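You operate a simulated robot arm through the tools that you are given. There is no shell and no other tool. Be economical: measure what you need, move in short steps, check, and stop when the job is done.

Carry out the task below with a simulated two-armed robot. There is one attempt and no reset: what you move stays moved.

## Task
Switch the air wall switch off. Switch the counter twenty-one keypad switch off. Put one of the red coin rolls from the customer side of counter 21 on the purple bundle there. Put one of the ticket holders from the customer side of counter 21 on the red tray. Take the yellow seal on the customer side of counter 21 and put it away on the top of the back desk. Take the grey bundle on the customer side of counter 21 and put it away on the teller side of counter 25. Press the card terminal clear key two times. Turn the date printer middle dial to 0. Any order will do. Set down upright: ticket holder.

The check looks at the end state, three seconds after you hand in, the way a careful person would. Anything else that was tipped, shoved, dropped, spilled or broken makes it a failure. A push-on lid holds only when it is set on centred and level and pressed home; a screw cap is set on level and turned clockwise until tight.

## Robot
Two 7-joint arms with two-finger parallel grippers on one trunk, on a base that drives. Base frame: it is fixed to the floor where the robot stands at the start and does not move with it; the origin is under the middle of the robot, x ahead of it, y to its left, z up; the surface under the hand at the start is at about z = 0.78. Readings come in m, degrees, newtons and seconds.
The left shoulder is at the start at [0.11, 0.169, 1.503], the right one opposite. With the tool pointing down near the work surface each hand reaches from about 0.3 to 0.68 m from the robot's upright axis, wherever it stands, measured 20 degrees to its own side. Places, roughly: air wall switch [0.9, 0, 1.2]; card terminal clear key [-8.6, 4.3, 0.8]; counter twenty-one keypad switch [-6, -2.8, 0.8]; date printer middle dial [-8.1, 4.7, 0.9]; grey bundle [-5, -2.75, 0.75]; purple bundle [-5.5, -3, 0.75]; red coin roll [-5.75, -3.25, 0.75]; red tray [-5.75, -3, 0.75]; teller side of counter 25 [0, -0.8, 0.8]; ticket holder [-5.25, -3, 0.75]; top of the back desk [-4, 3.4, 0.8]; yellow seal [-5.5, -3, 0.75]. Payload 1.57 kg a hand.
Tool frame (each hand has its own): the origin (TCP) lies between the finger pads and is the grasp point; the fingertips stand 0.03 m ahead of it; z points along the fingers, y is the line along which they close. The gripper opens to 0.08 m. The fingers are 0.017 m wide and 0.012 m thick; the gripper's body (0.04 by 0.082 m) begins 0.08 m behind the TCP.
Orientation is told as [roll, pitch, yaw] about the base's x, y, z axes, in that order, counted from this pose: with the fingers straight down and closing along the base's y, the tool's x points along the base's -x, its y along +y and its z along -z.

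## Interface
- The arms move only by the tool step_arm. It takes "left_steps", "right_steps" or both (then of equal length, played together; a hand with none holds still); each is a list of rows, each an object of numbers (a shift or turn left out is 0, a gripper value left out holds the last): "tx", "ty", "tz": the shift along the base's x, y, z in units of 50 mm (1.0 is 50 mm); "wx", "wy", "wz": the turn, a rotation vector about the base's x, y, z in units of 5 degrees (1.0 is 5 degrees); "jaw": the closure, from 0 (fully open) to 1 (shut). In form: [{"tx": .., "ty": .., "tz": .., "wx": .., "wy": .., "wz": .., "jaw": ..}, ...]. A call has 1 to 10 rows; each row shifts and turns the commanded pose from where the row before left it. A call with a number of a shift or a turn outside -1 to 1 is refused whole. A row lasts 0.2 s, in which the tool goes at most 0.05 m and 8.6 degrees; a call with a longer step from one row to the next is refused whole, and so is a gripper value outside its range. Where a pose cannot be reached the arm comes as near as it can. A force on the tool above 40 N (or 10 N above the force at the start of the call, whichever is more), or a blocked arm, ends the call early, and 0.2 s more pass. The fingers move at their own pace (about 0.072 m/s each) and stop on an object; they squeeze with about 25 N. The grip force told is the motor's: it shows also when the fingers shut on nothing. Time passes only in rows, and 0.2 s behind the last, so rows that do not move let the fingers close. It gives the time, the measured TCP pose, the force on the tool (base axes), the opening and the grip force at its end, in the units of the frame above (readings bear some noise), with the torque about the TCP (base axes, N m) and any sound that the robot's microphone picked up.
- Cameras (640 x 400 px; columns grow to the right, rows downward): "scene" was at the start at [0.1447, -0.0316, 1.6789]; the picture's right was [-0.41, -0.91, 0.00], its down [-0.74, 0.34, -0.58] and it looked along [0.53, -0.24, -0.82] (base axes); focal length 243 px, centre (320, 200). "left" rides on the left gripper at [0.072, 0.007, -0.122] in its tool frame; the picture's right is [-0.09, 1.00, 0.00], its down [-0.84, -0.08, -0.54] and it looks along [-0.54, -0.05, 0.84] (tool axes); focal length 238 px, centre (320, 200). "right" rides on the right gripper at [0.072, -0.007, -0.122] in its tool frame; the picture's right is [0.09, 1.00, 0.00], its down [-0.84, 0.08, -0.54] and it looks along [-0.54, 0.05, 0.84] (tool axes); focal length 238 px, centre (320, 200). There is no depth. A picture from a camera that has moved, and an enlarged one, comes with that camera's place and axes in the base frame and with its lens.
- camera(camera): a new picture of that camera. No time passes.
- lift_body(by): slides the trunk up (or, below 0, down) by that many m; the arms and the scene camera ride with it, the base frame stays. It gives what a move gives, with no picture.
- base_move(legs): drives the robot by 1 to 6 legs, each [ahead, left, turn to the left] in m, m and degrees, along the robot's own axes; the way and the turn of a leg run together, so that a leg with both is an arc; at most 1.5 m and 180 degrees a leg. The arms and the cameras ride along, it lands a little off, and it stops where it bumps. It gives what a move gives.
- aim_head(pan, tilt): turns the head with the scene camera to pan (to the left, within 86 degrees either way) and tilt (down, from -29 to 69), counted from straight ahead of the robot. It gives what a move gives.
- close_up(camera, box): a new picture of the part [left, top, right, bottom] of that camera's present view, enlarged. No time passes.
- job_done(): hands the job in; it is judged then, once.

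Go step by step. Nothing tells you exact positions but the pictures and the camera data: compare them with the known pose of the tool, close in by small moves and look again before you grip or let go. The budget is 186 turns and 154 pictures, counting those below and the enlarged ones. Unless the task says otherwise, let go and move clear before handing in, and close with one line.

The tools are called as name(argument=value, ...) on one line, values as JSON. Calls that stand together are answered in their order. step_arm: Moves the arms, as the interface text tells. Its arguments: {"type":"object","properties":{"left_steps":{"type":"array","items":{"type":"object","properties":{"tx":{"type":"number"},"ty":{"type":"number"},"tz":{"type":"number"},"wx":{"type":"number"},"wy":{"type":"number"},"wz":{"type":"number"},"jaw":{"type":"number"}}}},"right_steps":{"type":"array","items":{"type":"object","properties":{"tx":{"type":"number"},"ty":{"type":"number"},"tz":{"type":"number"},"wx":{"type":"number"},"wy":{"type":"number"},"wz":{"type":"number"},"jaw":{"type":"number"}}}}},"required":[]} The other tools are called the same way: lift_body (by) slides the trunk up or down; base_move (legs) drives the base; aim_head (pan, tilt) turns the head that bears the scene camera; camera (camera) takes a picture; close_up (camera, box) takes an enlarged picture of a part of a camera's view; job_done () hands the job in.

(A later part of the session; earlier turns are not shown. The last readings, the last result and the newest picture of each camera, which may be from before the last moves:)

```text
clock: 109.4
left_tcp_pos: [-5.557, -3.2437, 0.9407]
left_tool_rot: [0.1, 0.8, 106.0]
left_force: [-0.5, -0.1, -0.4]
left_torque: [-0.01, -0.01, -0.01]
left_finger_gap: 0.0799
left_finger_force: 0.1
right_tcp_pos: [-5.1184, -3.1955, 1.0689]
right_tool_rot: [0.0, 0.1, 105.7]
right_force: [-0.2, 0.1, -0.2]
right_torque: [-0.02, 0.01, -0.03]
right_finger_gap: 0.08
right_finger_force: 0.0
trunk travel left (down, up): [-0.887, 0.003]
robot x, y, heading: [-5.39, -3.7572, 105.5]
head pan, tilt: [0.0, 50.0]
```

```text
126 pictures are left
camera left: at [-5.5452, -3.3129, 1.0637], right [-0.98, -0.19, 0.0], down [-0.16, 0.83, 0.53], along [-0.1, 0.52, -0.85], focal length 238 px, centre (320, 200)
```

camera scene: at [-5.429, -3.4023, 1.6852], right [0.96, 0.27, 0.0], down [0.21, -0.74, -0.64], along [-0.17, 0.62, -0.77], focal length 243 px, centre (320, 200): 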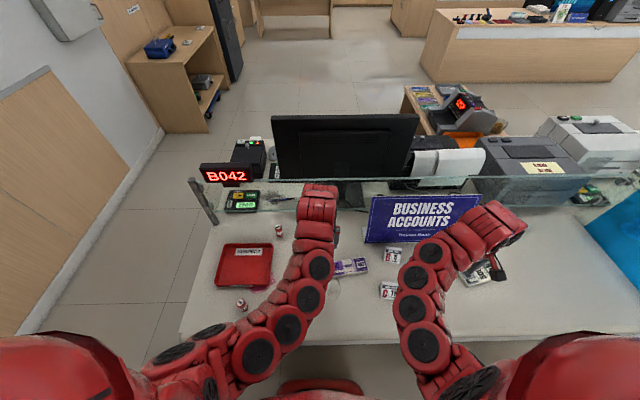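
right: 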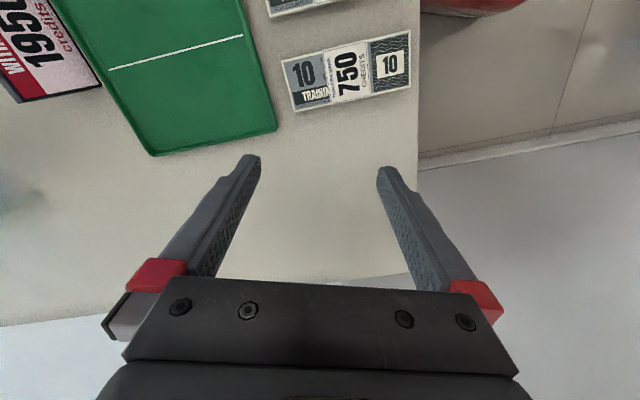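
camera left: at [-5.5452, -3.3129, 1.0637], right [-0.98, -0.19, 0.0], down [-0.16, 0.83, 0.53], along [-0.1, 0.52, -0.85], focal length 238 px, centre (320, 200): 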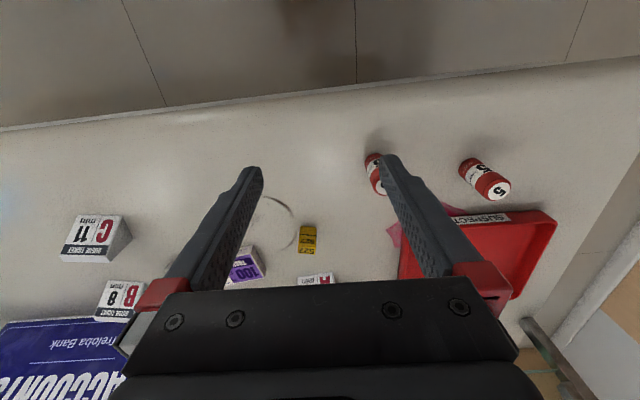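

Coin rolls stand at ≈(-5.633,-3.213) and ≈(-5.755,-3.227), surface z≈0.78, tops ≈0.845. I'll centre the open fingers over the first and check.

step_arm(left_steps=[{"tx": -0.8, "ty": 0.3}, {"tx": -0.72, "ty": 0.31}, {}])

camera(camera="left")

```text
clock: 110.2
left_tcp_pos: [-5.6331, -3.214, 0.942]
left_tool_rot: [0.1, 0.7, 106.1]
left_force: [-0.5, 0.5, -0.6]
left_torque: [0.02, -0.01, 0.03]
left_finger_gap: 0.0801
left_finger_force: 0.1
right_tcp_pos: [-5.1176, -3.1971, 1.0702]
right_tool_rot: [-0.1, 0.0, 105.7]
right_force: [0.0, 0.1, -0.5]
right_torque: [0.03, 0.01, 0.05]
right_finger_gap: 0.0802
right_finger_force: 0.0
trunk travel left (down, up): [-0.887, 0.003]
robot x, y, heading: [-5.3848, -3.7584, 105.8]
head pan, tilt: [0.0, 50.0]
```

```text
125 pictures are left
camera left: at [-5.6222, -3.2829, 1.0658], right [-0.98, -0.19, 0.0], down [-0.16, 0.83, 0.53], along [-0.1, 0.52, -0.85], focal length 238 px, centre (320, 200)
```

left: 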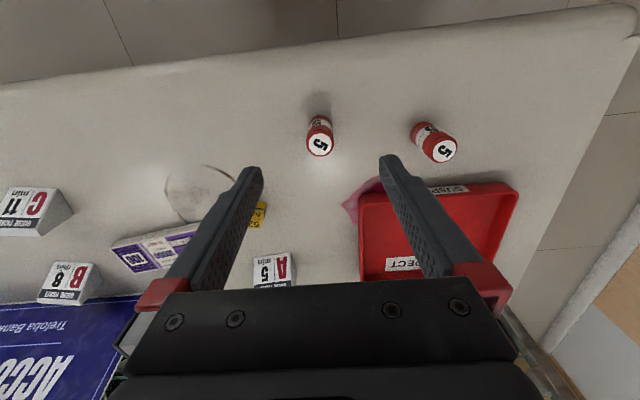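

The roll is about 8 mm ahead of the TCP; I'll correct, descend and grip.

step_arm(left_steps=[{"tx": -0.1, "ty": 0.15}, {"tz": -0.8}, {"tz": -0.8}, {"tz": -0.72}, {}])

camera(camera="left")

```text
clock: 111.4
left_tcp_pos: [-5.6455, -3.2223, 0.83]
left_tool_rot: [0.1, 0.6, 106.1]
left_force: [0.8, -0.3, -0.1]
left_torque: [0.01, -0.04, 0.0]
left_finger_gap: 0.0802
left_finger_force: 0.1
left hand out of reach, approached as far as the arm can: row 4
right_tcp_pos: [-5.1191, -3.1961, 1.0714]
right_tool_rot: [-0.1, 0.0, 105.8]
right_force: [-0.9, 0.5, 0.2]
right_torque: [-0.01, 0.02, -0.02]
right_finger_gap: 0.0797
right_finger_force: 0.0
trunk travel left (down, up): [-0.887, 0.003]
robot x, y, heading: [-5.3864, -3.7599, 105.7]
head pan, tilt: [0.0, 50.0]
```

```text
124 pictures are left
camera left: at [-5.6343, -3.2922, 0.9532], right [-0.98, -0.19, 0.0], down [-0.16, 0.83, 0.53], along [-0.1, 0.52, -0.85], focal length 238 px, centre (320, 200)
```

left: 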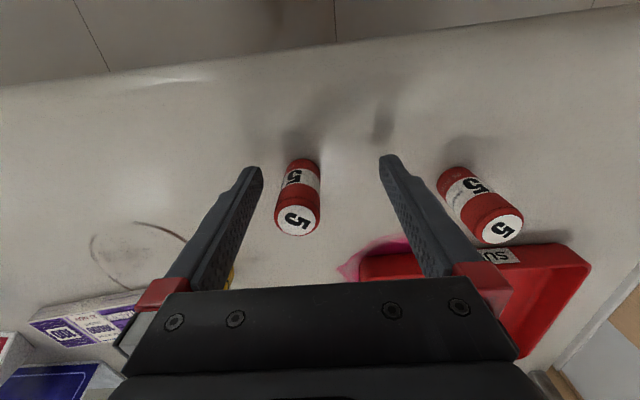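

The raised trunk limits the low reach; I'll lift the hand, lower the trunk back 0.07 m, and re-check.

step_arm(left_steps=[{"tz": 1}, {"tz": 1}])

lift_body(by=-0.07)

step_arm(left_steps=[{"tx": 0.12, "ty": 0.33}])

camera(camera="left")

```text
clock: 112.0
left_tcp_pos: [-5.6454, -3.2237, 0.9305]
left_tool_rot: [0.0, 0.7, 106.0]
left_force: [-0.1, 0.4, 0.1]
left_torque: [0.02, 0.0, 0.03]
left_finger_gap: 0.0798
left_finger_force: 0.0
right_tcp_pos: [-5.1182, -3.1975, 1.0689]
right_tool_rot: [0.0, 0.0, 105.7]
right_force: [-0.5, -0.9, 0.3]
right_torque: [-0.01, 0.02, -0.02]
right_finger_gap: 0.0799
right_finger_force: 0.0
trunk travel left (down, up): [-0.887, 0.003]
robot x, y, heading: [-5.3906, -3.7573, 105.7]
head pan, tilt: [0.0, 50.0]
```

```text
clock: 113.1
left_tcp_pos: [-5.6477, -3.2228, 0.8593]
left_tool_rot: [0.1, 0.8, 106.0]
left_force: [-0.5, -0.6, -0.3]
left_torque: [-0.01, -0.01, -0.02]
left_finger_gap: 0.0799
left_finger_force: 0.0
right_tcp_pos: [-5.1189, -3.1968, 1.0003]
right_tool_rot: [-0.1, 0.0, 105.7]
right_force: [-0.3, -0.4, 0.0]
right_torque: [-0.03, -0.04, 0.0]
right_finger_gap: 0.08
right_finger_force: 0.1
trunk travel left (down, up): [-0.817, 0.073]
robot x, y, heading: [-5.388, -3.7572, 105.5]
head pan, tilt: [0.0, 50.0]
```

```text
clock: 113.5
left_tcp_pos: [-5.6405, -3.2051, 0.8586]
left_tool_rot: [0.2, 0.8, 106.2]
left_force: [-0.7, 0.2, 0.5]
left_torque: [-0.01, 0.01, 0.04]
left_finger_gap: 0.0798
left_finger_force: 0.1
right_tcp_pos: [-5.1193, -3.1953, 0.9996]
right_tool_rot: [-0.1, 0.0, 105.9]
right_force: [0.3, 0.4, -0.5]
right_torque: [-0.04, -0.01, 0.0]
right_finger_gap: 0.08
right_finger_force: 0.1
trunk travel left (down, up): [-0.817, 0.073]
robot x, y, heading: [-5.3888, -3.7602, 105.8]
head pan, tilt: [0.0, 50.0]
```

```text
123 pictures are left
camera left: at [-5.6289, -3.2747, 0.9825], right [-0.98, -0.19, 0.0], down [-0.16, 0.83, 0.53], along [-0.1, 0.52, -0.85], focal length 238 px, centre (320, 200)
```

left: 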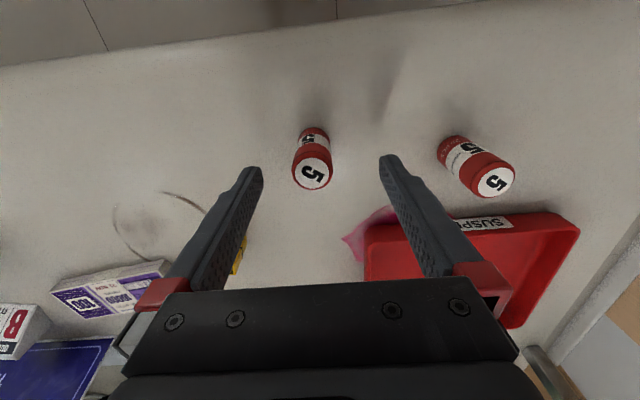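

The coin roll sits nearly centred; tiny correction, descend and close.

step_arm(left_steps=[{"tx": 0.08, "ty": -0.07}, {"tz": -0.7}, {}, {"jaw": 1}, {}, {}, {}])

camera(camera="left")

```text
clock: 115.1
left_tcp_pos: [-5.6368, -3.2102, 0.8234]
left_tool_rot: [0.1, 0.8, 106.0]
left_force: [0.9, -0.1, 0.5]
left_torque: [0.03, -0.13, -0.02]
left_finger_gap: 0.0261
left_finger_force: 24.7
right_tcp_pos: [-5.1193, -3.1963, 0.9998]
right_tool_rot: [0.0, 0.1, 105.7]
right_force: [-1.2, 0.3, -0.2]
right_torque: [0.0, 0.02, 0.04]
right_finger_gap: 0.08
right_finger_force: 0.0
trunk travel left (down, up): [-0.817, 0.073]
robot x, y, heading: [-5.3903, -3.7575, 106.0]
head pan, tilt: [0.0, 50.0]
```

```text
122 pictures are left
camera left: at [-5.6248, -3.279, 0.9477], right [-0.98, -0.19, 0.0], down [-0.16, 0.83, 0.53], along [-0.1, 0.52, -0.85], focal length 238 px, centre (320, 200)
```

left: 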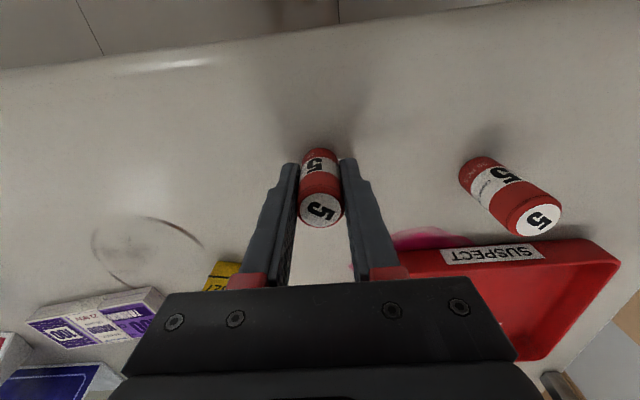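

Coin gripped. Lift, move the base forward-right, and view the purple bundle.

step_arm(left_steps=[{"tz": 0.8}, {"tz": 0.8}, {"tz": 0.8}])

base_move(legs=[[0.2, -0.12, 0]])

step_arm(left_steps=[{"tx": 0.8}, {"tx": 0.9}, {"tx": 0.7}, {}])

camera(camera="left")

```text
clock: 115.9
left_tcp_pos: [-5.6407, -3.1968, 0.935]
left_tool_rot: [0.1, 1.1, 106.1]
left_force: [-0.8, 0.2, -2.2]
left_torque: [0.0, -0.05, 0.02]
left_finger_gap: 0.0262
left_finger_force: 25.0
left hand out of reach, approached as far as the arm can: row 3
right_tcp_pos: [-5.1196, -3.1943, 1.0009]
right_tool_rot: [-0.1, 0.0, 105.8]
right_force: [0.6, 0.3, -0.1]
right_torque: [0.0, -0.03, -0.01]
right_finger_gap: 0.0799
right_finger_force: 0.0
trunk travel left (down, up): [-0.817, 0.073]
robot x, y, heading: [-5.3879, -3.7568, 105.7]
head pan, tilt: [0.0, 50.0]
```

```text
clock: 117.6
left_tcp_pos: [-5.5821, -2.9751, 0.9363]
left_tool_rot: [0.1, 0.9, 106.0]
left_force: [-0.6, -1.1, -1.9]
left_torque: [-0.04, -0.03, 0.0]
left_finger_gap: 0.0261
left_finger_force: 25.1
right_tcp_pos: [-5.0621, -2.9738, 1.0004]
right_tool_rot: [-0.1, -0.1, 105.7]
right_force: [0.2, 0.3, 0.7]
right_torque: [-0.01, -0.01, 0.01]
right_finger_gap: 0.0801
right_finger_force: 0.2
trunk travel left (down, up): [-0.817, 0.073]
robot x, y, heading: [-5.3319, -3.5355, 105.5]
head pan, tilt: [0.0, 50.0]
```

```text
clock: 118.6
left_tcp_pos: [-5.4799, -2.9699, 0.9407]
left_tool_rot: [0.1, 1.0, 106.1]
left_force: [-0.6, 0.6, -1.4]
left_torque: [-0.02, 0.01, 0.0]
left_finger_gap: 0.0263
left_finger_force: 24.4
left hand out of reach, approached as far as the arm can: row 1
right_tcp_pos: [-5.0626, -2.9738, 1.0014]
right_tool_rot: [-0.1, -0.1, 105.7]
right_force: [-0.5, -0.1, -0.4]
right_torque: [0.02, 0.0, 0.02]
right_finger_gap: 0.0795
right_finger_force: 0.1
trunk travel left (down, up): [-0.817, 0.073]
robot x, y, heading: [-5.3293, -3.535, 105.8]
head pan, tilt: [0.0, 50.0]
```

```text
121 pictures are left
camera left: at [-5.4681, -3.0386, 1.0648], right [-0.98, -0.19, 0.0], down [-0.16, 0.83, 0.53], along [-0.1, 0.52, -0.85], focal length 238 px, centre (320, 200)
```

left: 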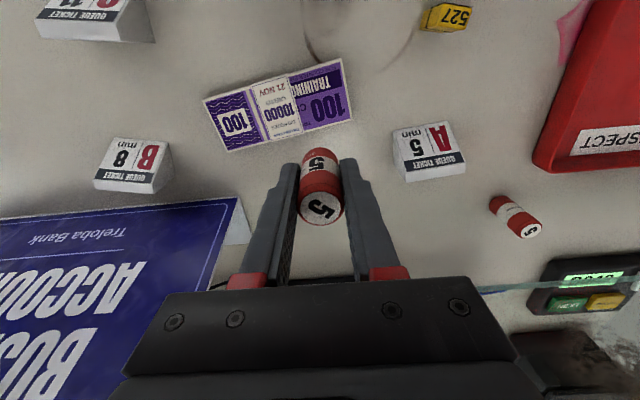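

Bundle centre is at ≈(-5.434,-2.980). I'll move over it and lower part-way, then look.

step_arm(left_steps=[{"tx": 0.9, "ty": -0.2}, {"tz": -0.7}, {"tz": -0.4}, {}])

camera(camera="left")

```text
clock: 119.6
left_tcp_pos: [-5.4379, -2.976, 0.8901]
left_tool_rot: [0.2, 1.1, 106.2]
left_force: [0.9, -0.3, -2.6]
left_torque: [-0.03, -0.02, 0.01]
left_finger_gap: 0.026
left_finger_force: 25.3
left hand out of reach, approached as far as the arm can: row 1
right_tcp_pos: [-5.0618, -2.9732, 0.9999]
right_tool_rot: [0.0, 0.0, 105.8]
right_force: [0.0, 0.2, -0.6]
right_torque: [0.01, 0.0, 0.01]
right_finger_gap: 0.0801
right_finger_force: 0.0
trunk travel left (down, up): [-0.817, 0.073]
robot x, y, heading: [-5.3292, -3.5323, 105.7]
head pan, tilt: [0.0, 50.0]
```

```text
120 pictures are left
camera left: at [-5.426, -3.0448, 1.013], right [-0.98, -0.19, 0.0], down [-0.16, 0.83, 0.53], along [-0.1, 0.52, -0.85], focal length 238 px, centre (320, 200)
```

left: 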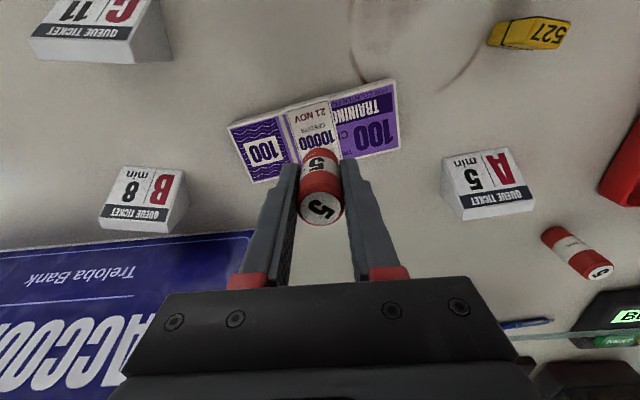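

The roll is right above the bundle centre. Lowering gently to contact.

step_arm(left_steps=[{"tz": -0.5}, {"tz": -0.2}, {"tz": -0.1}, {"tz": -0.06}, {}])

camera(camera="left")

```text
clock: 120.8
left_tcp_pos: [-5.4368, -2.9767, 0.8475]
left_tool_rot: [0.1, 1.0, 106.0]
left_force: [-0.1, 0.1, -2.0]
left_torque: [-0.01, -0.04, 0.0]
left_finger_gap: 0.0261
left_finger_force: 24.5
right_tcp_pos: [-5.0614, -2.9733, 0.9997]
right_tool_rot: [0.0, 0.0, 105.9]
right_force: [0.1, 0.3, 0.8]
right_torque: [0.02, 0.02, 0.02]
right_finger_gap: 0.0801
right_finger_force: 0.1
trunk travel left (down, up): [-0.817, 0.073]
robot x, y, heading: [-5.3341, -3.5319, 105.6]
head pan, tilt: [0.0, 50.0]
```

```text
119 pictures are left
camera left: at [-5.4259, -3.0456, 0.9709], right [-0.98, -0.19, 0.0], down [-0.16, 0.83, 0.53], along [-0.1, 0.52, -0.85], focal length 238 px, centre (320, 200)
```

left: 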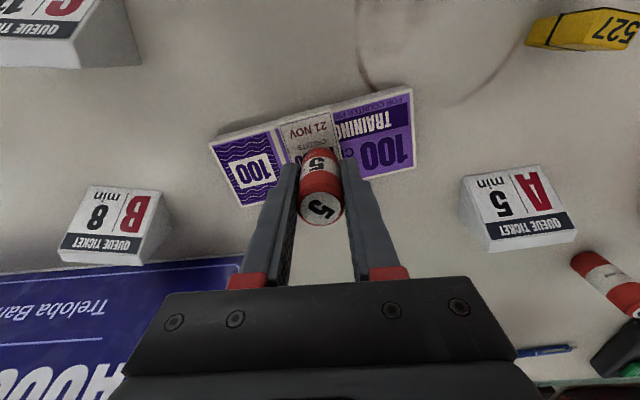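

Not touching yet; continuing in 2–3 mm steps.

step_arm(left_steps=[{"tz": -0.05}, {"tz": -0.05}, {}])

step_arm(left_steps=[{"tz": -0.05}, {"tz": -0.05}, {}])

```text
clock: 121.6
left_tcp_pos: [-5.4373, -2.9755, 0.8441]
left_tool_rot: [0.1, 0.7, 106.1]
left_force: [1.0, 0.0, 21.1]
left_torque: [0.07, 0.0, 0.11]
left_finger_gap: 0.0263
left_finger_force: 24.8
right_tcp_pos: [-5.0609, -2.9767, 1.0017]
right_tool_rot: [0.0, 0.0, 105.8]
right_force: [-1.2, -0.9, 0.3]
right_torque: [0.02, -0.01, -0.01]
right_finger_gap: 0.0802
right_finger_force: 0.1
trunk travel left (down, up): [-0.817, 0.073]
robot x, y, heading: [-5.331, -3.5374, 105.5]
head pan, tilt: [0.0, 50.0]
```

```text
clock: 122.4
left_tcp_pos: [-5.4366, -2.9776, 0.8375]
left_tool_rot: [0.1, 0.7, 106.1]
left_force: [0.7, 2.8, 21.3]
left_torque: [0.09, -0.08, 0.05]
left_finger_gap: 0.0262
left_finger_force: 25.0
right_tcp_pos: [-5.0615, -2.9743, 1.0011]
right_tool_rot: [0.0, -0.1, 105.8]
right_force: [0.1, -0.3, -0.9]
right_torque: [0.02, 0.0, 0.01]
right_finger_gap: 0.0801
right_finger_force: 0.2
trunk travel left (down, up): [-0.817, 0.073]
robot x, y, heading: [-5.3319, -3.5356, 105.9]
head pan, tilt: [0.0, 50.0]
```

In contact. Release and rise straight up.

step_arm(left_steps=[{"tz": 0.05}, {"jaw": 0}, {}, {}, {"tz": 0.4}, {"tz": 0.8}, {"tz": 0.8}])

camera(camera="left")

```text
clock: 124.0
left_tcp_pos: [-5.4361, -2.9773, 0.9393]
left_tool_rot: [0.1, 1.0, 106.1]
left_force: [-0.4, -0.8, 0.3]
left_torque: [0.03, 0.02, -0.02]
left_finger_gap: 0.0799
left_finger_force: 0.1
right_tcp_pos: [-5.061, -2.9751, 1.0002]
right_tool_rot: [0.0, 0.0, 105.9]
right_force: [-0.2, -1.0, -0.1]
right_torque: [0.0, -0.02, -0.01]
right_finger_gap: 0.0801
right_finger_force: 0.0
trunk travel left (down, up): [-0.817, 0.073]
robot x, y, heading: [-5.3288, -3.5327, 105.8]
head pan, tilt: [0.0, 50.0]
```

```text
118 pictures are left
camera left: at [-5.4237, -3.0464, 1.0633], right [-0.98, -0.19, 0.0], down [-0.16, 0.83, 0.53], along [-0.1, 0.52, -0.85], focal length 238 px, centre (320, 200)
```

left: 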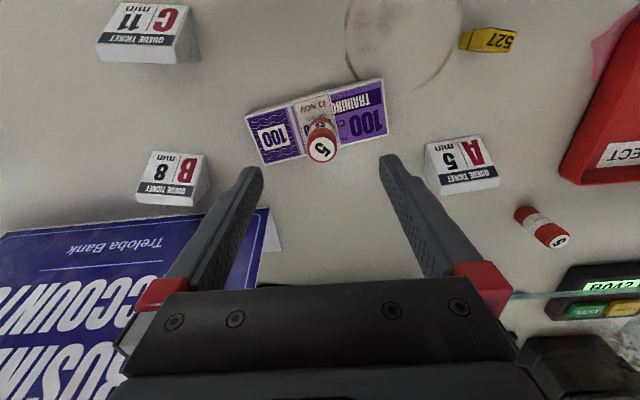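

The coin roll stands on the bundle. Ticket A5 is a wedge ~68 mm wide at ≈(-5.605,-2.956), width direction ≈21°. I'll move above it with yaw +5°.

step_arm(left_steps=[{"tx": -0.9, "ty": 0.1, "wz": 1}, {"tx": -0.9, "ty": 0.1}, {"tx": -0.9, "ty": 0.1}, {"tx": -0.68, "ty": 0.12}, {"tz": -0.3}, {}])

camera(camera="left")

```text
clock: 125.4
left_tcp_pos: [-5.6056, -2.9556, 0.9228]
left_tool_rot: [0.2, 0.9, 111.1]
left_force: [0.1, -0.3, -0.9]
left_torque: [0.01, 0.02, -0.02]
left_finger_gap: 0.0799
left_finger_force: 0.1
right_tcp_pos: [-5.0618, -2.9739, 1.0006]
right_tool_rot: [-0.1, 0.0, 105.9]
right_force: [0.2, -0.1, -1.2]
right_torque: [0.0, -0.03, -0.03]
right_finger_gap: 0.0802
right_finger_force: 0.1
trunk travel left (down, up): [-0.817, 0.073]
robot x, y, heading: [-5.3296, -3.5362, 105.8]
head pan, tilt: [0.0, 50.0]
```

```text
117 pictures are left
camera left: at [-5.589, -3.0233, 1.0469], right [-0.96, -0.27, 0.0], down [-0.23, 0.82, 0.53], along [-0.14, 0.51, -0.85], focal length 238 px, centre (320, 200)
```

left: 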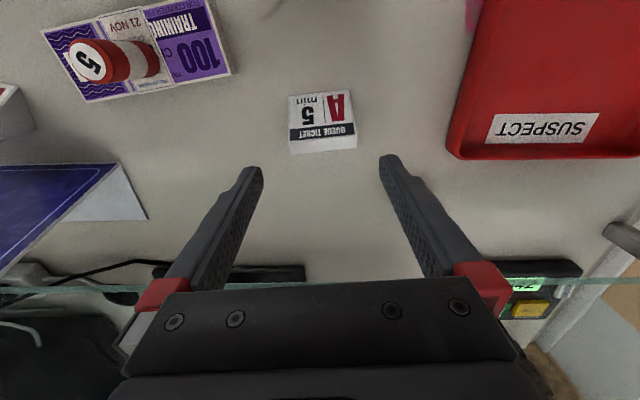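

Well aligned; a small shift back 8 mm, then descend to the ticket.

step_arm(left_steps=[{"ty": -0.17}, {"tz": -0.8}, {}])

camera(camera="left")

```text
clock: 126.2
left_tcp_pos: [-5.6074, -2.9644, 0.8826]
left_tool_rot: [0.1, 1.0, 111.1]
left_force: [0.2, 0.1, 0.2]
left_torque: [0.04, 0.01, 0.01]
left_finger_gap: 0.0797
left_finger_force: 0.2
right_tcp_pos: [-5.0609, -2.9744, 1.0005]
right_tool_rot: [0.1, 0.1, 105.9]
right_force: [0.2, 0.0, 0.7]
right_torque: [0.01, -0.04, 0.02]
right_finger_gap: 0.0803
right_finger_force: 0.1
trunk travel left (down, up): [-0.817, 0.073]
robot x, y, heading: [-5.3297, -3.5363, 105.7]
head pan, tilt: [0.0, 50.0]
```

```text
116 pictures are left
camera left: at [-5.5896, -3.0312, 1.0068], right [-0.96, -0.27, 0.0], down [-0.23, 0.82, 0.53], along [-0.14, 0.51, -0.85], focal length 238 px, centre (320, 200)
```

left: 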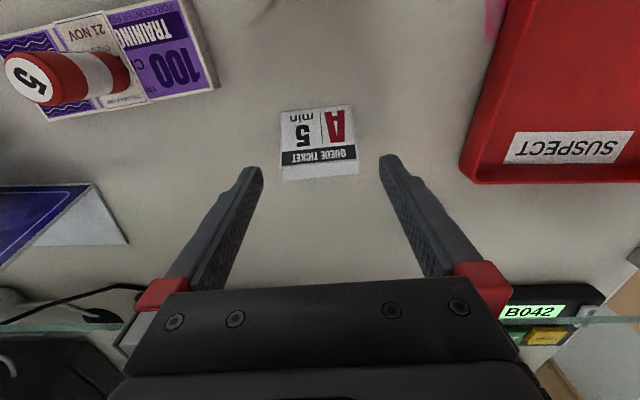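

Centred. Descend and grip.

step_arm(left_steps=[{"tz": -0.6}, {"tz": -0.55}, {}, {"jaw": 1}, {}, {}])

camera(camera="left")

```text
clock: 127.6
left_tcp_pos: [-5.6075, -2.9647, 0.8264]
left_tool_rot: [0.2, 0.9, 111.1]
left_force: [-1.4, 0.2, 1.6]
left_torque: [0.03, -0.01, 0.03]
left_finger_gap: 0.0635
left_finger_force: 25.1
right_tcp_pos: [-5.0629, -2.9739, 0.9996]
right_tool_rot: [0.0, 0.0, 105.8]
right_force: [0.3, 0.2, -0.2]
right_torque: [0.0, -0.03, 0.04]
right_finger_gap: 0.0799
right_finger_force: 0.0
trunk travel left (down, up): [-0.817, 0.073]
robot x, y, heading: [-5.3301, -3.5347, 105.6]
head pan, tilt: [0.0, 50.0]
```

```text
115 pictures are left
camera left: at [-5.5892, -3.0312, 0.9498], right [-0.96, -0.27, 0.0], down [-0.23, 0.82, 0.53], along [-0.14, 0.51, -0.85], focal length 238 px, centre (320, 200)
```

left: 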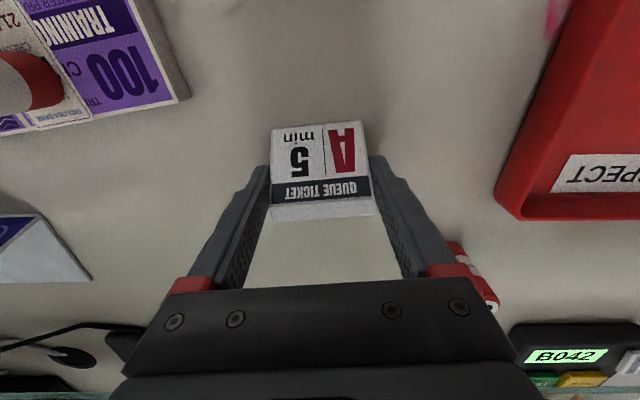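

Ticket gripped. Lift and slide the base left so the tray is in front.

step_arm(left_steps=[{"tz": 0.6}, {"tz": 0.8}, {"tz": 0.6}])

base_move(legs=[[-0.03, 0.2, 0]])

camera(camera="left")

camera(camera="scene")

```text
clock: 128.4
left_tcp_pos: [-5.6065, -2.9657, 0.9263]
left_tool_rot: [0.1, 1.0, 111.1]
left_force: [-0.3, 0.5, -1.3]
left_torque: [0.0, 0.02, -0.01]
left_finger_gap: 0.0634
left_finger_force: 24.9
right_tcp_pos: [-5.061, -2.9744, 1.0002]
right_tool_rot: [0.0, 0.0, 105.7]
right_force: [0.8, -0.1, 1.1]
right_torque: [0.01, 0.0, 0.02]
right_finger_gap: 0.0799
right_finger_force: 0.0
trunk travel left (down, up): [-0.817, 0.073]
robot x, y, heading: [-5.3315, -3.5352, 105.4]
head pan, tilt: [0.0, 50.0]
```

```text
clock: 130.0
left_tcp_pos: [-5.787, -3.0451, 0.9268]
left_tool_rot: [0.2, 1.0, 110.9]
left_force: [0.0, -0.7, -0.2]
left_torque: [-0.01, 0.01, 0.03]
left_finger_gap: 0.0635
left_finger_force: 25.6
right_tcp_pos: [-5.241, -3.055, 1.0002]
right_tool_rot: [0.0, 0.0, 105.7]
right_force: [0.2, -1.2, -0.6]
right_torque: [-0.02, -0.05, -0.02]
right_finger_gap: 0.0799
right_finger_force: 0.0
trunk travel left (down, up): [-0.817, 0.073]
robot x, y, heading: [-5.5154, -3.6123, 105.7]
head pan, tilt: [0.0, 50.0]
```

```text
114 pictures are left
camera left: at [-5.77, -3.1136, 1.0502], right [-0.96, -0.27, 0.0], down [-0.23, 0.82, 0.53], along [-0.14, 0.51, -0.85], focal length 238 px, centre (320, 200)
```

left: 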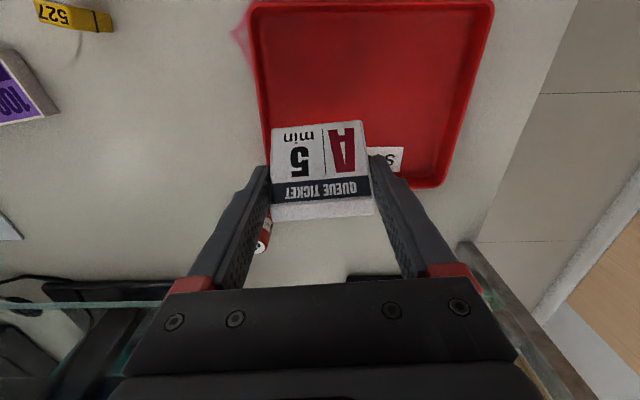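

```text
113 pictures are left
camera scene: at [-5.5549, -3.4661, 1.6851], right [0.96, 0.27, 0.0], down [0.21, -0.74, -0.64], along [-0.17, 0.62, -0.77], focal length 243 px, centre (320, 200)
```

scene: 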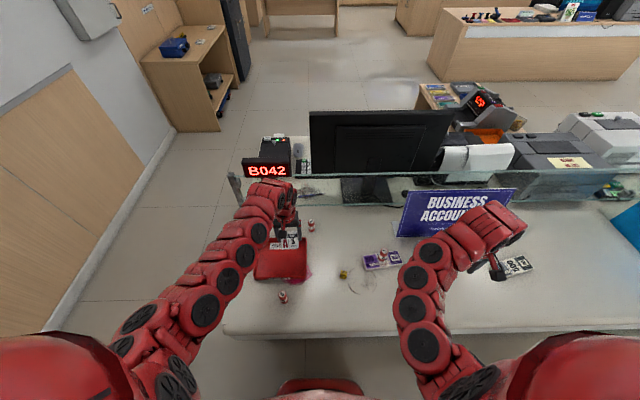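

Tray centre is ≈(-5.82,-3.09). I'll shift the ticket there and lower it.

step_arm(left_steps=[{"tx": -0.56, "ty": -0.8}, {}, {"tz": -0.7}, {"tz": -0.6}, {"tz": -0.3}, {}])

camera(camera="left")

```text
clock: 131.4
left_tcp_pos: [-5.817, -3.0735, 0.8418]
left_tool_rot: [0.0, 0.9, 111.0]
left_force: [-0.6, 0.1, -1.0]
left_torque: [-0.03, 0.0, -0.01]
left_finger_gap: 0.0631
left_finger_force: 24.6
left hand out of reach, approached as far as the arm can: row 1
right_tcp_pos: [-5.2419, -3.0548, 0.9995]
right_tool_rot: [-0.1, 0.0, 105.7]
right_force: [0.2, 0.6, -0.2]
right_torque: [0.01, 0.01, -0.01]
right_finger_gap: 0.0801
right_finger_force: 0.2
trunk travel left (down, up): [-0.817, 0.073]
robot x, y, heading: [-5.5099, -3.617, 105.3]
head pan, tilt: [0.0, 50.0]
```

```text
112 pictures are left
camera left: at [-5.7998, -3.1421, 0.9658], right [-0.96, -0.27, 0.0], down [-0.23, 0.82, 0.53], along [-0.14, 0.51, -0.85], focal length 238 px, centre (320, 200)
```

left: 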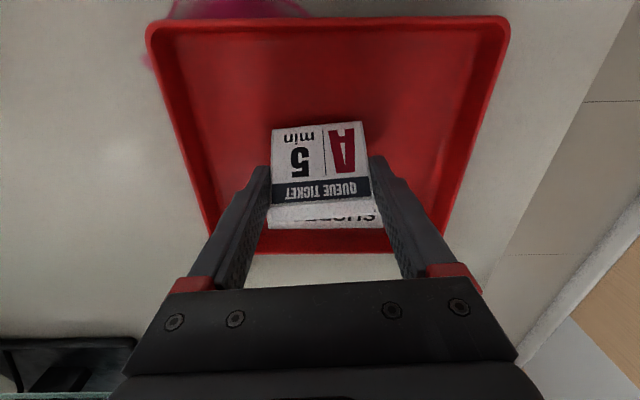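

Well inside the tray. Lowering to contact.

step_arm(left_steps=[{"tz": -0.06}, {"tz": -0.05}, {}])

```text
clock: 132.2
left_tcp_pos: [-5.8151, -3.0753, 0.8356]
left_tool_rot: [0.1, 0.9, 111.0]
left_force: [0.0, -0.1, -0.7]
left_torque: [0.02, 0.03, -0.01]
left_finger_gap: 0.0632
left_finger_force: 24.9
right_tcp_pos: [-5.2409, -3.0556, 1.0]
right_tool_rot: [-0.2, 0.0, 105.7]
right_force: [0.0, -0.2, -1.2]
right_torque: [0.01, 0.0, -0.02]
right_finger_gap: 0.0801
right_finger_force: 0.1
trunk travel left (down, up): [-0.817, 0.073]
robot x, y, heading: [-5.515, -3.6197, 105.4]
head pan, tilt: [0.0, 50.0]
```

step_arm(left_steps=[{"tz": -0.06}, {}])

```text
clock: 132.8
left_tcp_pos: [-5.8171, -3.0742, 0.8339]
left_tool_rot: [0.0, 0.9, 110.9]
left_force: [-0.4, 0.4, -1.1]
left_torque: [-0.01, 0.02, -0.02]
left_finger_gap: 0.0633
left_finger_force: 25.0
right_tcp_pos: [-5.2411, -3.0554, 1.0]
right_tool_rot: [0.0, 0.0, 105.7]
right_force: [0.1, -0.5, -0.4]
right_torque: [-0.01, -0.01, 0.02]
right_finger_gap: 0.0801
right_finger_force: 0.0
trunk travel left (down, up): [-0.817, 0.073]
robot x, y, heading: [-5.5079, -3.6175, 105.5]
head pan, tilt: [0.0, 50.0]
```

No contact yet; continuing in small steps.

step_arm(left_steps=[{"tz": -0.04}, {"tz": -0.04}, {}])

```text
clock: 133.6
left_tcp_pos: [-5.8168, -3.0755, 0.8302]
left_tool_rot: [0.2, 0.8, 111.0]
left_force: [-1.2, 1.5, 7.6]
left_torque: [0.11, -0.17, 0.03]
left_finger_gap: 0.0631
left_finger_force: 24.7
right_tcp_pos: [-5.2418, -3.056, 1.0005]
right_tool_rot: [0.0, 0.0, 105.7]
right_force: [-0.9, -0.8, -0.4]
right_torque: [0.01, -0.02, 0.01]
right_finger_gap: 0.08
right_finger_force: 0.1
trunk travel left (down, up): [-0.817, 0.073]
robot x, y, heading: [-5.511, -3.6173, 105.4]
head pan, tilt: [0.0, 50.0]
```

Contact. Release and rise.

step_arm(left_steps=[{"jaw": 0}, {}, {}, {"tz": 0.5}, {"tz": 0.8}, {"tz": 0.8}])

camera(camera="left")

```text
clock: 135.0
left_tcp_pos: [-5.8153, -3.0727, 0.9374]
left_tool_rot: [0.3, 1.2, 111.1]
left_force: [0.4, -0.1, 0.9]
left_torque: [0.01, 0.04, 0.0]
left_finger_gap: 0.08
left_finger_force: 0.0
right_tcp_pos: [-5.2401, -3.0547, 0.9994]
right_tool_rot: [0.2, 0.0, 105.7]
right_force: [0.0, 0.0, -0.6]
right_torque: [0.0, 0.01, 0.03]
right_finger_gap: 0.0801
right_finger_force: 0.1
trunk travel left (down, up): [-0.817, 0.073]
robot x, y, heading: [-5.5146, -3.6159, 105.4]
head pan, tilt: [0.0, 50.0]
```

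```text
111 pictures are left
camera left: at [-5.7976, -3.1409, 1.0605], right [-0.96, -0.27, 0.0], down [-0.23, 0.82, 0.53], along [-0.15, 0.51, -0.85], focal length 238 px, centre (320, 200)
```

left: 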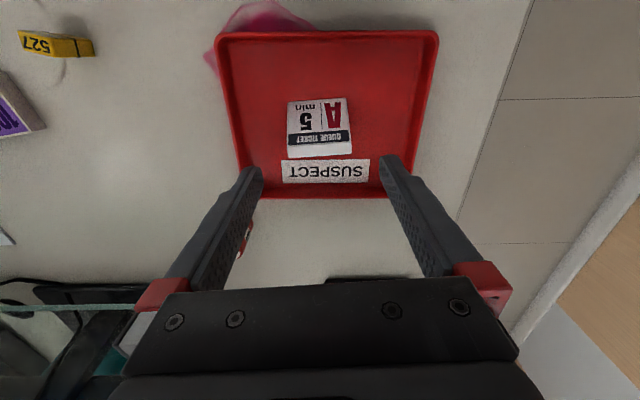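

Ticket stands in the tray. Next the yellow seal at ≈(-5.577,-3.082): shift the base right and slightly back.

base_move(legs=[[-0.05, -0.15, 0]])

step_arm(left_steps=[{"tx": 0.8}, {"tx": 0.8, "wz": -1}, {}])

camera(camera="left")

```text
clock: 136.4
left_tcp_pos: [-5.6603, -3.0804, 0.9345]
left_tool_rot: [0.1, 1.1, 111.1]
left_force: [0.3, 0.0, 0.7]
left_torque: [0.01, -0.02, 0.04]
left_finger_gap: 0.0797
left_finger_force: 0.1
right_tcp_pos: [-5.0858, -3.0625, 0.9997]
right_tool_rot: [-0.1, 0.0, 105.8]
right_force: [-0.6, 0.4, 0.6]
right_torque: [-0.03, -0.01, -0.01]
right_finger_gap: 0.0799
right_finger_force: 0.1
trunk travel left (down, up): [-0.817, 0.073]
robot x, y, heading: [-5.3542, -3.6234, 105.5]
head pan, tilt: [0.0, 50.0]
```

```text
clock: 137.2
left_tcp_pos: [-5.5783, -3.0769, 0.9332]
left_tool_rot: [0.3, 1.2, 106.1]
left_force: [0.2, -0.4, 0.3]
left_torque: [-0.01, 0.02, 0.04]
left_finger_gap: 0.08
left_finger_force: 0.0
left hand out of reach, approached as far as the arm can: row 2
right_tcp_pos: [-5.0854, -3.0626, 0.9989]
right_tool_rot: [-0.1, -0.1, 105.8]
right_force: [0.3, 0.8, -0.1]
right_torque: [-0.02, 0.0, -0.01]
right_finger_gap: 0.0799
right_finger_force: 0.1
trunk travel left (down, up): [-0.817, 0.073]
robot x, y, heading: [-5.3559, -3.6274, 105.9]
head pan, tilt: [0.0, 50.0]
```

```text
110 pictures are left
camera left: at [-5.5666, -3.1465, 1.0568], right [-0.98, -0.19, 0.0], down [-0.16, 0.84, 0.52], along [-0.1, 0.51, -0.85], focal length 238 px, centre (320, 200)
```

left: 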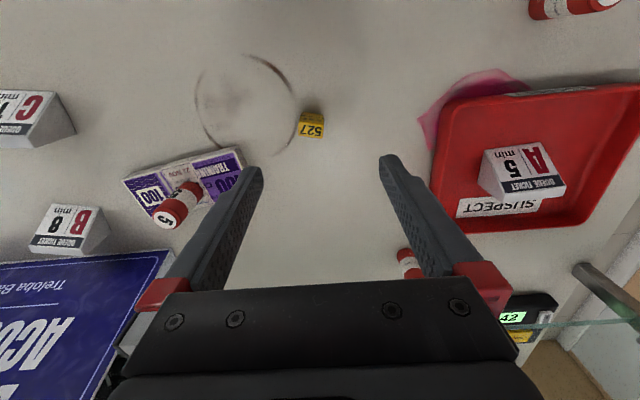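

Seal is almost under the TCP. Zoom to see its shape.

close_up(camera="left", box=[272, 90, 352, 140])

step_arm(left_steps=[{"tx": 0.16, "ty": 0.03}, {"tz": -0.9}, {}])

camera(camera="left")

```text
8.00 times, centred on (312, 115) of left
camera zoom: at [-5.5666, -3.1465, 1.0568], right [-0.98, -0.19, 0.0], down [-0.16, 0.84, 0.52], along [-0.1, 0.51, -0.85], focal length 1907 px, centre (384, 880)
```

zoom: 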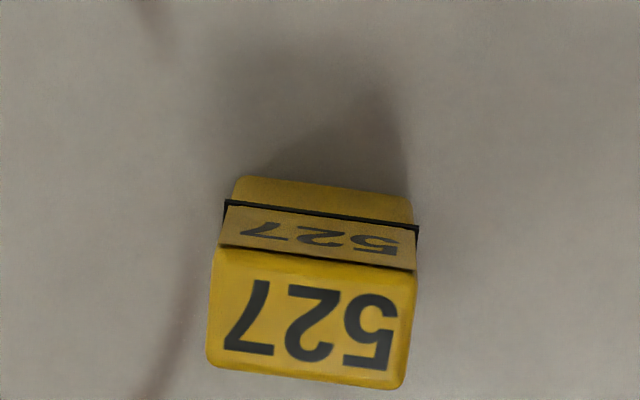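

```text
clock: 138.0
left_tcp_pos: [-5.5711, -3.076, 0.8887]
left_tool_rot: [0.2, 1.0, 106.1]
left_force: [0.0, -0.2, 1.1]
left_torque: [-0.01, 0.01, 0.02]
left_finger_gap: 0.0799
left_finger_force: 0.1
right_tcp_pos: [-5.0854, -3.0624, 0.9997]
right_tool_rot: [0.1, 0.0, 105.8]
right_force: [-0.5, 0.2, -0.1]
right_torque: [-0.01, 0.02, -0.01]
right_finger_gap: 0.08
right_finger_force: 0.1
trunk travel left (down, up): [-0.817, 0.073]
robot x, y, heading: [-5.3545, -3.6256, 105.9]
head pan, tilt: [0.0, 50.0]
```

```text
108 pictures are left
camera left: at [-5.5594, -3.1444, 1.0129], right [-0.98, -0.19, 0.0], down [-0.16, 0.83, 0.53], along [-0.1, 0.52, -0.85], focal length 238 px, centre (320, 200)
```

left: 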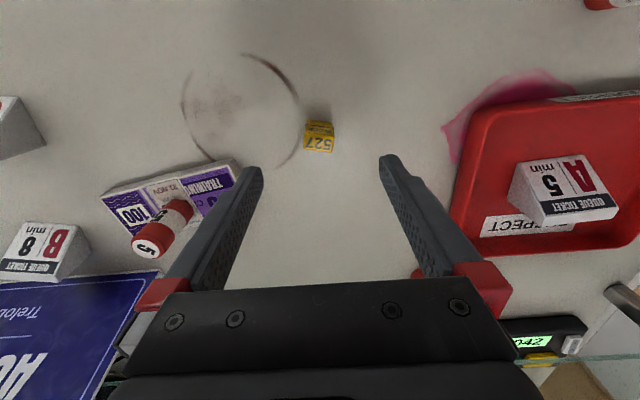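

Seal block is ~23 mm wide, 46 mm tall, centred. Rotate −10° to align, descend, grip.

step_arm(left_steps=[{"wz": -1, "ty": -0.04}, {"wz": -1}, {"tz": -0.7}, {"tz": -0.73}, {}, {"jaw": 1}, {}, {}, {}, {}])

camera(camera="left")

```text
clock: 140.2
left_tcp_pos: [-5.5715, -3.0776, 0.818]
left_tool_rot: [0.2, 1.1, 96.1]
left_force: [0.2, -0.3, -0.1]
left_torque: [0.01, 0.0, -0.03]
left_finger_gap: 0.024
left_finger_force: 24.6
right_tcp_pos: [-5.0855, -3.0616, 0.9996]
right_tool_rot: [0.0, 0.1, 105.7]
right_force: [-0.6, 0.5, -0.3]
right_torque: [0.03, 0.0, 0.01]
right_finger_gap: 0.0801
right_finger_force: 0.0
trunk travel left (down, up): [-0.817, 0.073]
robot x, y, heading: [-5.3552, -3.6241, 105.5]
head pan, tilt: [0.0, 50.0]
```

```text
107 pictures are left
camera left: at [-5.5713, -3.1471, 0.9424], right [-1.0, -0.01, 0.0], down [-0.01, 0.85, 0.53], along [-0.01, 0.53, -0.85], focal length 238 px, centre (320, 200)
```

left: 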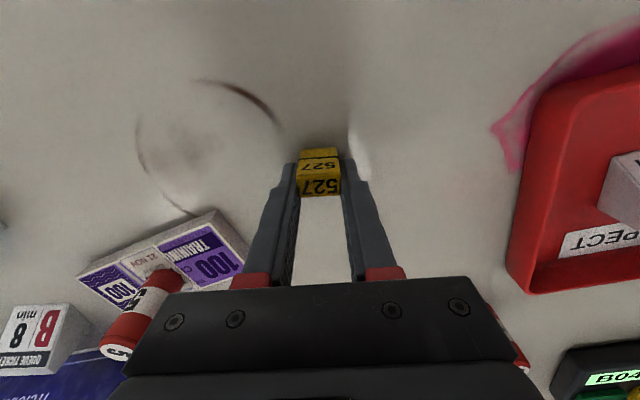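

Seal gripped. Lift it clear, then shift the base right toward the grey bundle and look with the right wrist camera.

step_arm(left_steps=[{"tz": 1}, {"tz": 1}, {"tz": 1}, {"tx": -0.96, "ty": -0.27}, {"tx": -0.96, "ty": -0.27}])

base_move(legs=[[0, -0.3, 0], [0.06, 0, 0]])

camera(camera="right")

camera(camera="scene")

```text
clock: 141.4
left_tcp_pos: [-5.6694, -3.0734, 0.9436]
left_tool_rot: [0.1, 1.2, 96.1]
left_force: [-0.4, 1.0, -0.5]
left_torque: [0.01, 0.01, 0.02]
left_finger_gap: 0.0238
left_finger_force: 25.4
left hand out of reach, approached as far as the arm can: row 2, 3, 4, 5
right_tcp_pos: [-5.0865, -3.0623, 0.9995]
right_tool_rot: [0.0, 0.0, 105.9]
right_force: [-0.1, -0.5, 0.4]
right_torque: [-0.02, -0.03, -0.02]
right_finger_gap: 0.0801
right_finger_force: 0.0
trunk travel left (down, up): [-0.817, 0.073]
robot x, y, heading: [-5.3538, -3.6233, 105.5]
head pan, tilt: [0.0, 50.0]
```

```text
clock: 144.0
left_tcp_pos: [-5.4036, -2.9381, 0.9458]
left_tool_rot: [0.2, 1.1, 96.5]
left_force: [-0.1, -0.2, 0.7]
left_torque: [-0.05, 0.04, -0.04]
left_finger_gap: 0.0239
left_finger_force: 25.0
right_tcp_pos: [-4.8191, -2.9229, 1.0016]
right_tool_rot: [-0.1, -0.1, 106.2]
right_force: [-0.1, -0.6, -0.3]
right_torque: [0.03, 0.03, 0.0]
right_finger_gap: 0.0799
right_finger_force: 0.1
trunk travel left (down, up): [-0.817, 0.073]
robot x, y, heading: [-5.0852, -3.4853, 105.9]
head pan, tilt: [0.0, 50.0]
```

```text
106 pictures are left
camera right: at [-4.7931, -2.9899, 1.1222], right [-0.93, -0.37, 0.0], down [-0.31, 0.78, 0.54], along [-0.2, 0.51, -0.84], focal length 238 px, centre (320, 200)
```

right: 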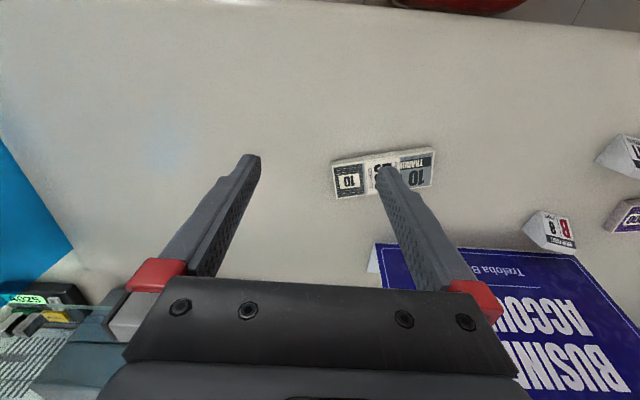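

```text
105 pictures are left
camera scene: at [-5.1299, -3.3383, 1.6855], right [0.96, 0.28, 0.0], down [0.21, -0.73, -0.64], along [-0.18, 0.62, -0.77], focal length 243 px, centre (320, 200)
```

scene: 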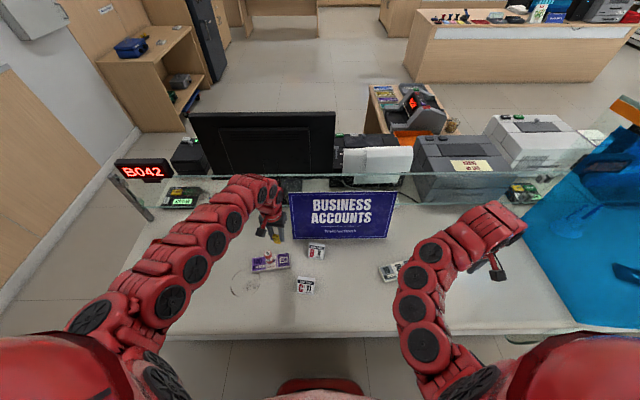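

Grey bundle at ≈(-4.926,-2.878), long axis ≈29°. I'll rotate the right hand −75° to grip across its width and move over it.

step_arm(right_steps=[{"wz": -1}, {"wz": -1}, {"wz": -1}, {"wz": -1}, {"wz": -1}, {"wz": -1}, {"wz": -1}, {"wz": -1}, {"tx": -0.9, "ty": 0.3, "wz": -1}, {"tx": -0.9, "ty": 0.3, "wz": -1}])

step_arm(right_steps=[{"wz": -1, "tx": -0.34, "ty": 0.3}, {"wz": -1}, {"wz": -1}, {"wz": -1}, {"wz": -1}, {"wz": -0.4}, {"tz": -0.9}, {}])

camera(camera="right")

```text
clock: 146.2
left_tcp_pos: [-5.4035, -2.9381, 0.9442]
left_tool_rot: [0.1, 1.3, 96.4]
left_force: [0.2, -0.1, 0.2]
left_torque: [-0.06, 0.0, -0.02]
left_finger_gap: 0.0236
left_finger_force: 25.3
right_tcp_pos: [-4.9096, -2.8909, 1.0004]
right_tool_rot: [-0.1, -0.1, 56.2]
right_force: [-0.5, -0.2, 0.8]
right_torque: [-0.03, 0.02, -0.02]
right_finger_gap: 0.08
right_finger_force: 0.0
trunk travel left (down, up): [-0.817, 0.073]
robot x, y, heading: [-5.0831, -3.484, 106.0]
head pan, tilt: [0.0, 50.0]
```

```text
clock: 148.0
left_tcp_pos: [-5.403, -2.9361, 0.9443]
left_tool_rot: [0.1, 1.2, 96.5]
left_force: [-0.2, 0.5, -0.4]
left_torque: [0.04, -0.02, 0.04]
left_finger_gap: 0.0239
left_finger_force: 25.1
right_tcp_pos: [-4.9265, -2.8781, 0.9567]
right_tool_rot: [-0.1, 0.0, 29.2]
right_force: [-0.2, 0.3, 0.7]
right_torque: [0.02, 0.02, -0.01]
right_finger_gap: 0.0799
right_finger_force: 0.1
trunk travel left (down, up): [-0.817, 0.073]
robot x, y, heading: [-5.0859, -3.4843, 105.9]
head pan, tilt: [0.0, 50.0]
```

```text
104 pictures are left
camera right: at [-4.9862, -2.9179, 1.0776], right [-0.57, 0.82, 0.0], down [0.69, 0.48, 0.54], along [0.45, 0.31, -0.84], focal length 238 px, centre (320, 200)
```

right: 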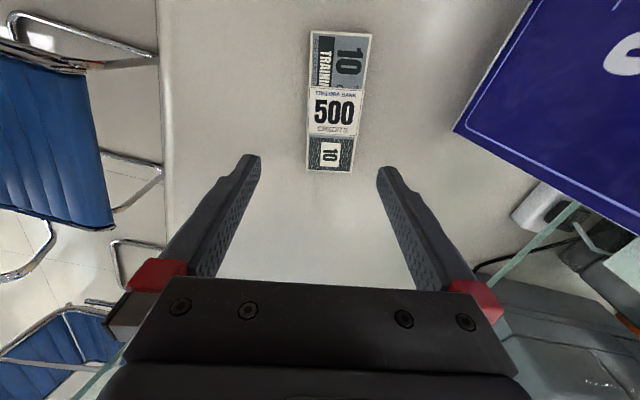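

Shift ~28 mm in −x and descend part-way to verify.

step_arm(right_steps=[{"tx": -0.56}, {"tz": -0.9}, {"tz": -0.8}, {}])

camera(camera="right")

```text
clock: 149.0
left_tcp_pos: [-5.4028, -2.9365, 0.9433]
left_tool_rot: [0.1, 1.2, 96.6]
left_force: [-0.5, 0.2, -0.6]
left_torque: [-0.02, -0.01, 0.0]
left_finger_gap: 0.0236
left_finger_force: 24.9
right_tcp_pos: [-4.9547, -2.8755, 0.8703]
right_tool_rot: [0.1, -0.1, 29.2]
right_force: [0.4, 0.7, 0.4]
right_torque: [0.01, -0.01, 0.02]
right_finger_gap: 0.0796
right_finger_force: 0.0
trunk travel left (down, up): [-0.817, 0.073]
robot x, y, heading: [-5.085, -3.4835, 106.1]
head pan, tilt: [0.0, 50.0]
```

```text
103 pictures are left
camera right: at [-5.0139, -2.9157, 0.9917], right [-0.57, 0.82, 0.0], down [0.69, 0.48, 0.54], along [0.45, 0.31, -0.84], focal length 238 px, centre (320, 200)
```

right: 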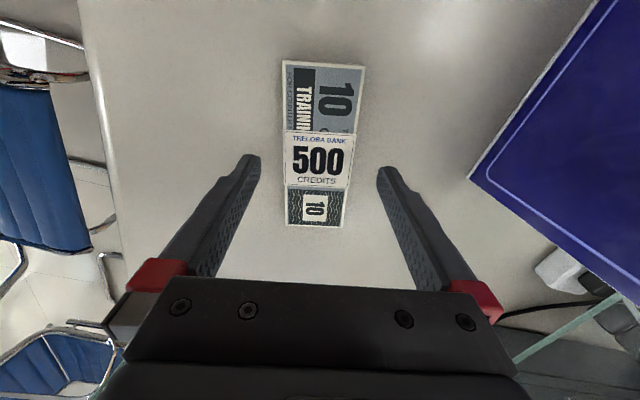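

Centred on the band. Descend and grip.

step_arm(right_steps=[{"tz": -0.6}, {"tz": -0.5}, {}, {"jaw": 1}, {}, {}, {}])

step_arm(right_steps=[{"tz": 0.5}, {"tz": 0.8}, {"tz": 0.8}, {"tz": 0.8}, {"tz": 0.8}])

camera(camera="right")

```text
clock: 150.6
left_tcp_pos: [-5.403, -2.9361, 0.9446]
left_tool_rot: [0.1, 1.3, 96.6]
left_force: [0.5, -0.1, 0.2]
left_torque: [0.01, -0.02, -0.01]
left_finger_gap: 0.0239
left_finger_force: 24.7
right_tcp_pos: [-4.955, -2.8765, 0.8125]
right_tool_rot: [0.0, -0.1, 29.2]
right_force: [-0.2, 0.0, -0.4]
right_torque: [-0.01, 0.0, -0.01]
right_finger_gap: 0.0596
right_finger_force: 24.9
trunk travel left (down, up): [-0.817, 0.073]
robot x, y, heading: [-5.0889, -3.4832, 106.4]
head pan, tilt: [0.0, 50.0]
```

```text
clock: 151.8
left_tcp_pos: [-5.404, -2.9376, 0.9444]
left_tool_rot: [0.2, 1.2, 96.6]
left_force: [0.3, -0.3, 0.1]
left_torque: [0.0, 0.01, 0.05]
left_finger_gap: 0.0237
left_finger_force: 24.7
right_tcp_pos: [-4.9555, -2.876, 0.9992]
right_tool_rot: [0.1, 0.0, 29.2]
right_force: [-0.1, -0.1, -1.3]
right_torque: [-0.02, 0.01, 0.03]
right_finger_gap: 0.0594
right_finger_force: 24.6
trunk travel left (down, up): [-0.817, 0.073]
robot x, y, heading: [-5.0855, -3.4843, 106.2]
head pan, tilt: [0.0, 50.0]
```

```text
102 pictures are left
camera right: at [-5.0149, -2.9155, 1.1211], right [-0.57, 0.82, 0.0], down [0.69, 0.48, 0.54], along [0.45, 0.31, -0.84], focal length 238 px, centre (320, 200)
```

right: 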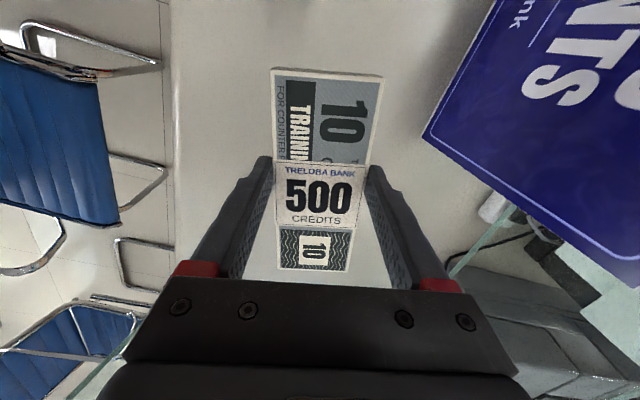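

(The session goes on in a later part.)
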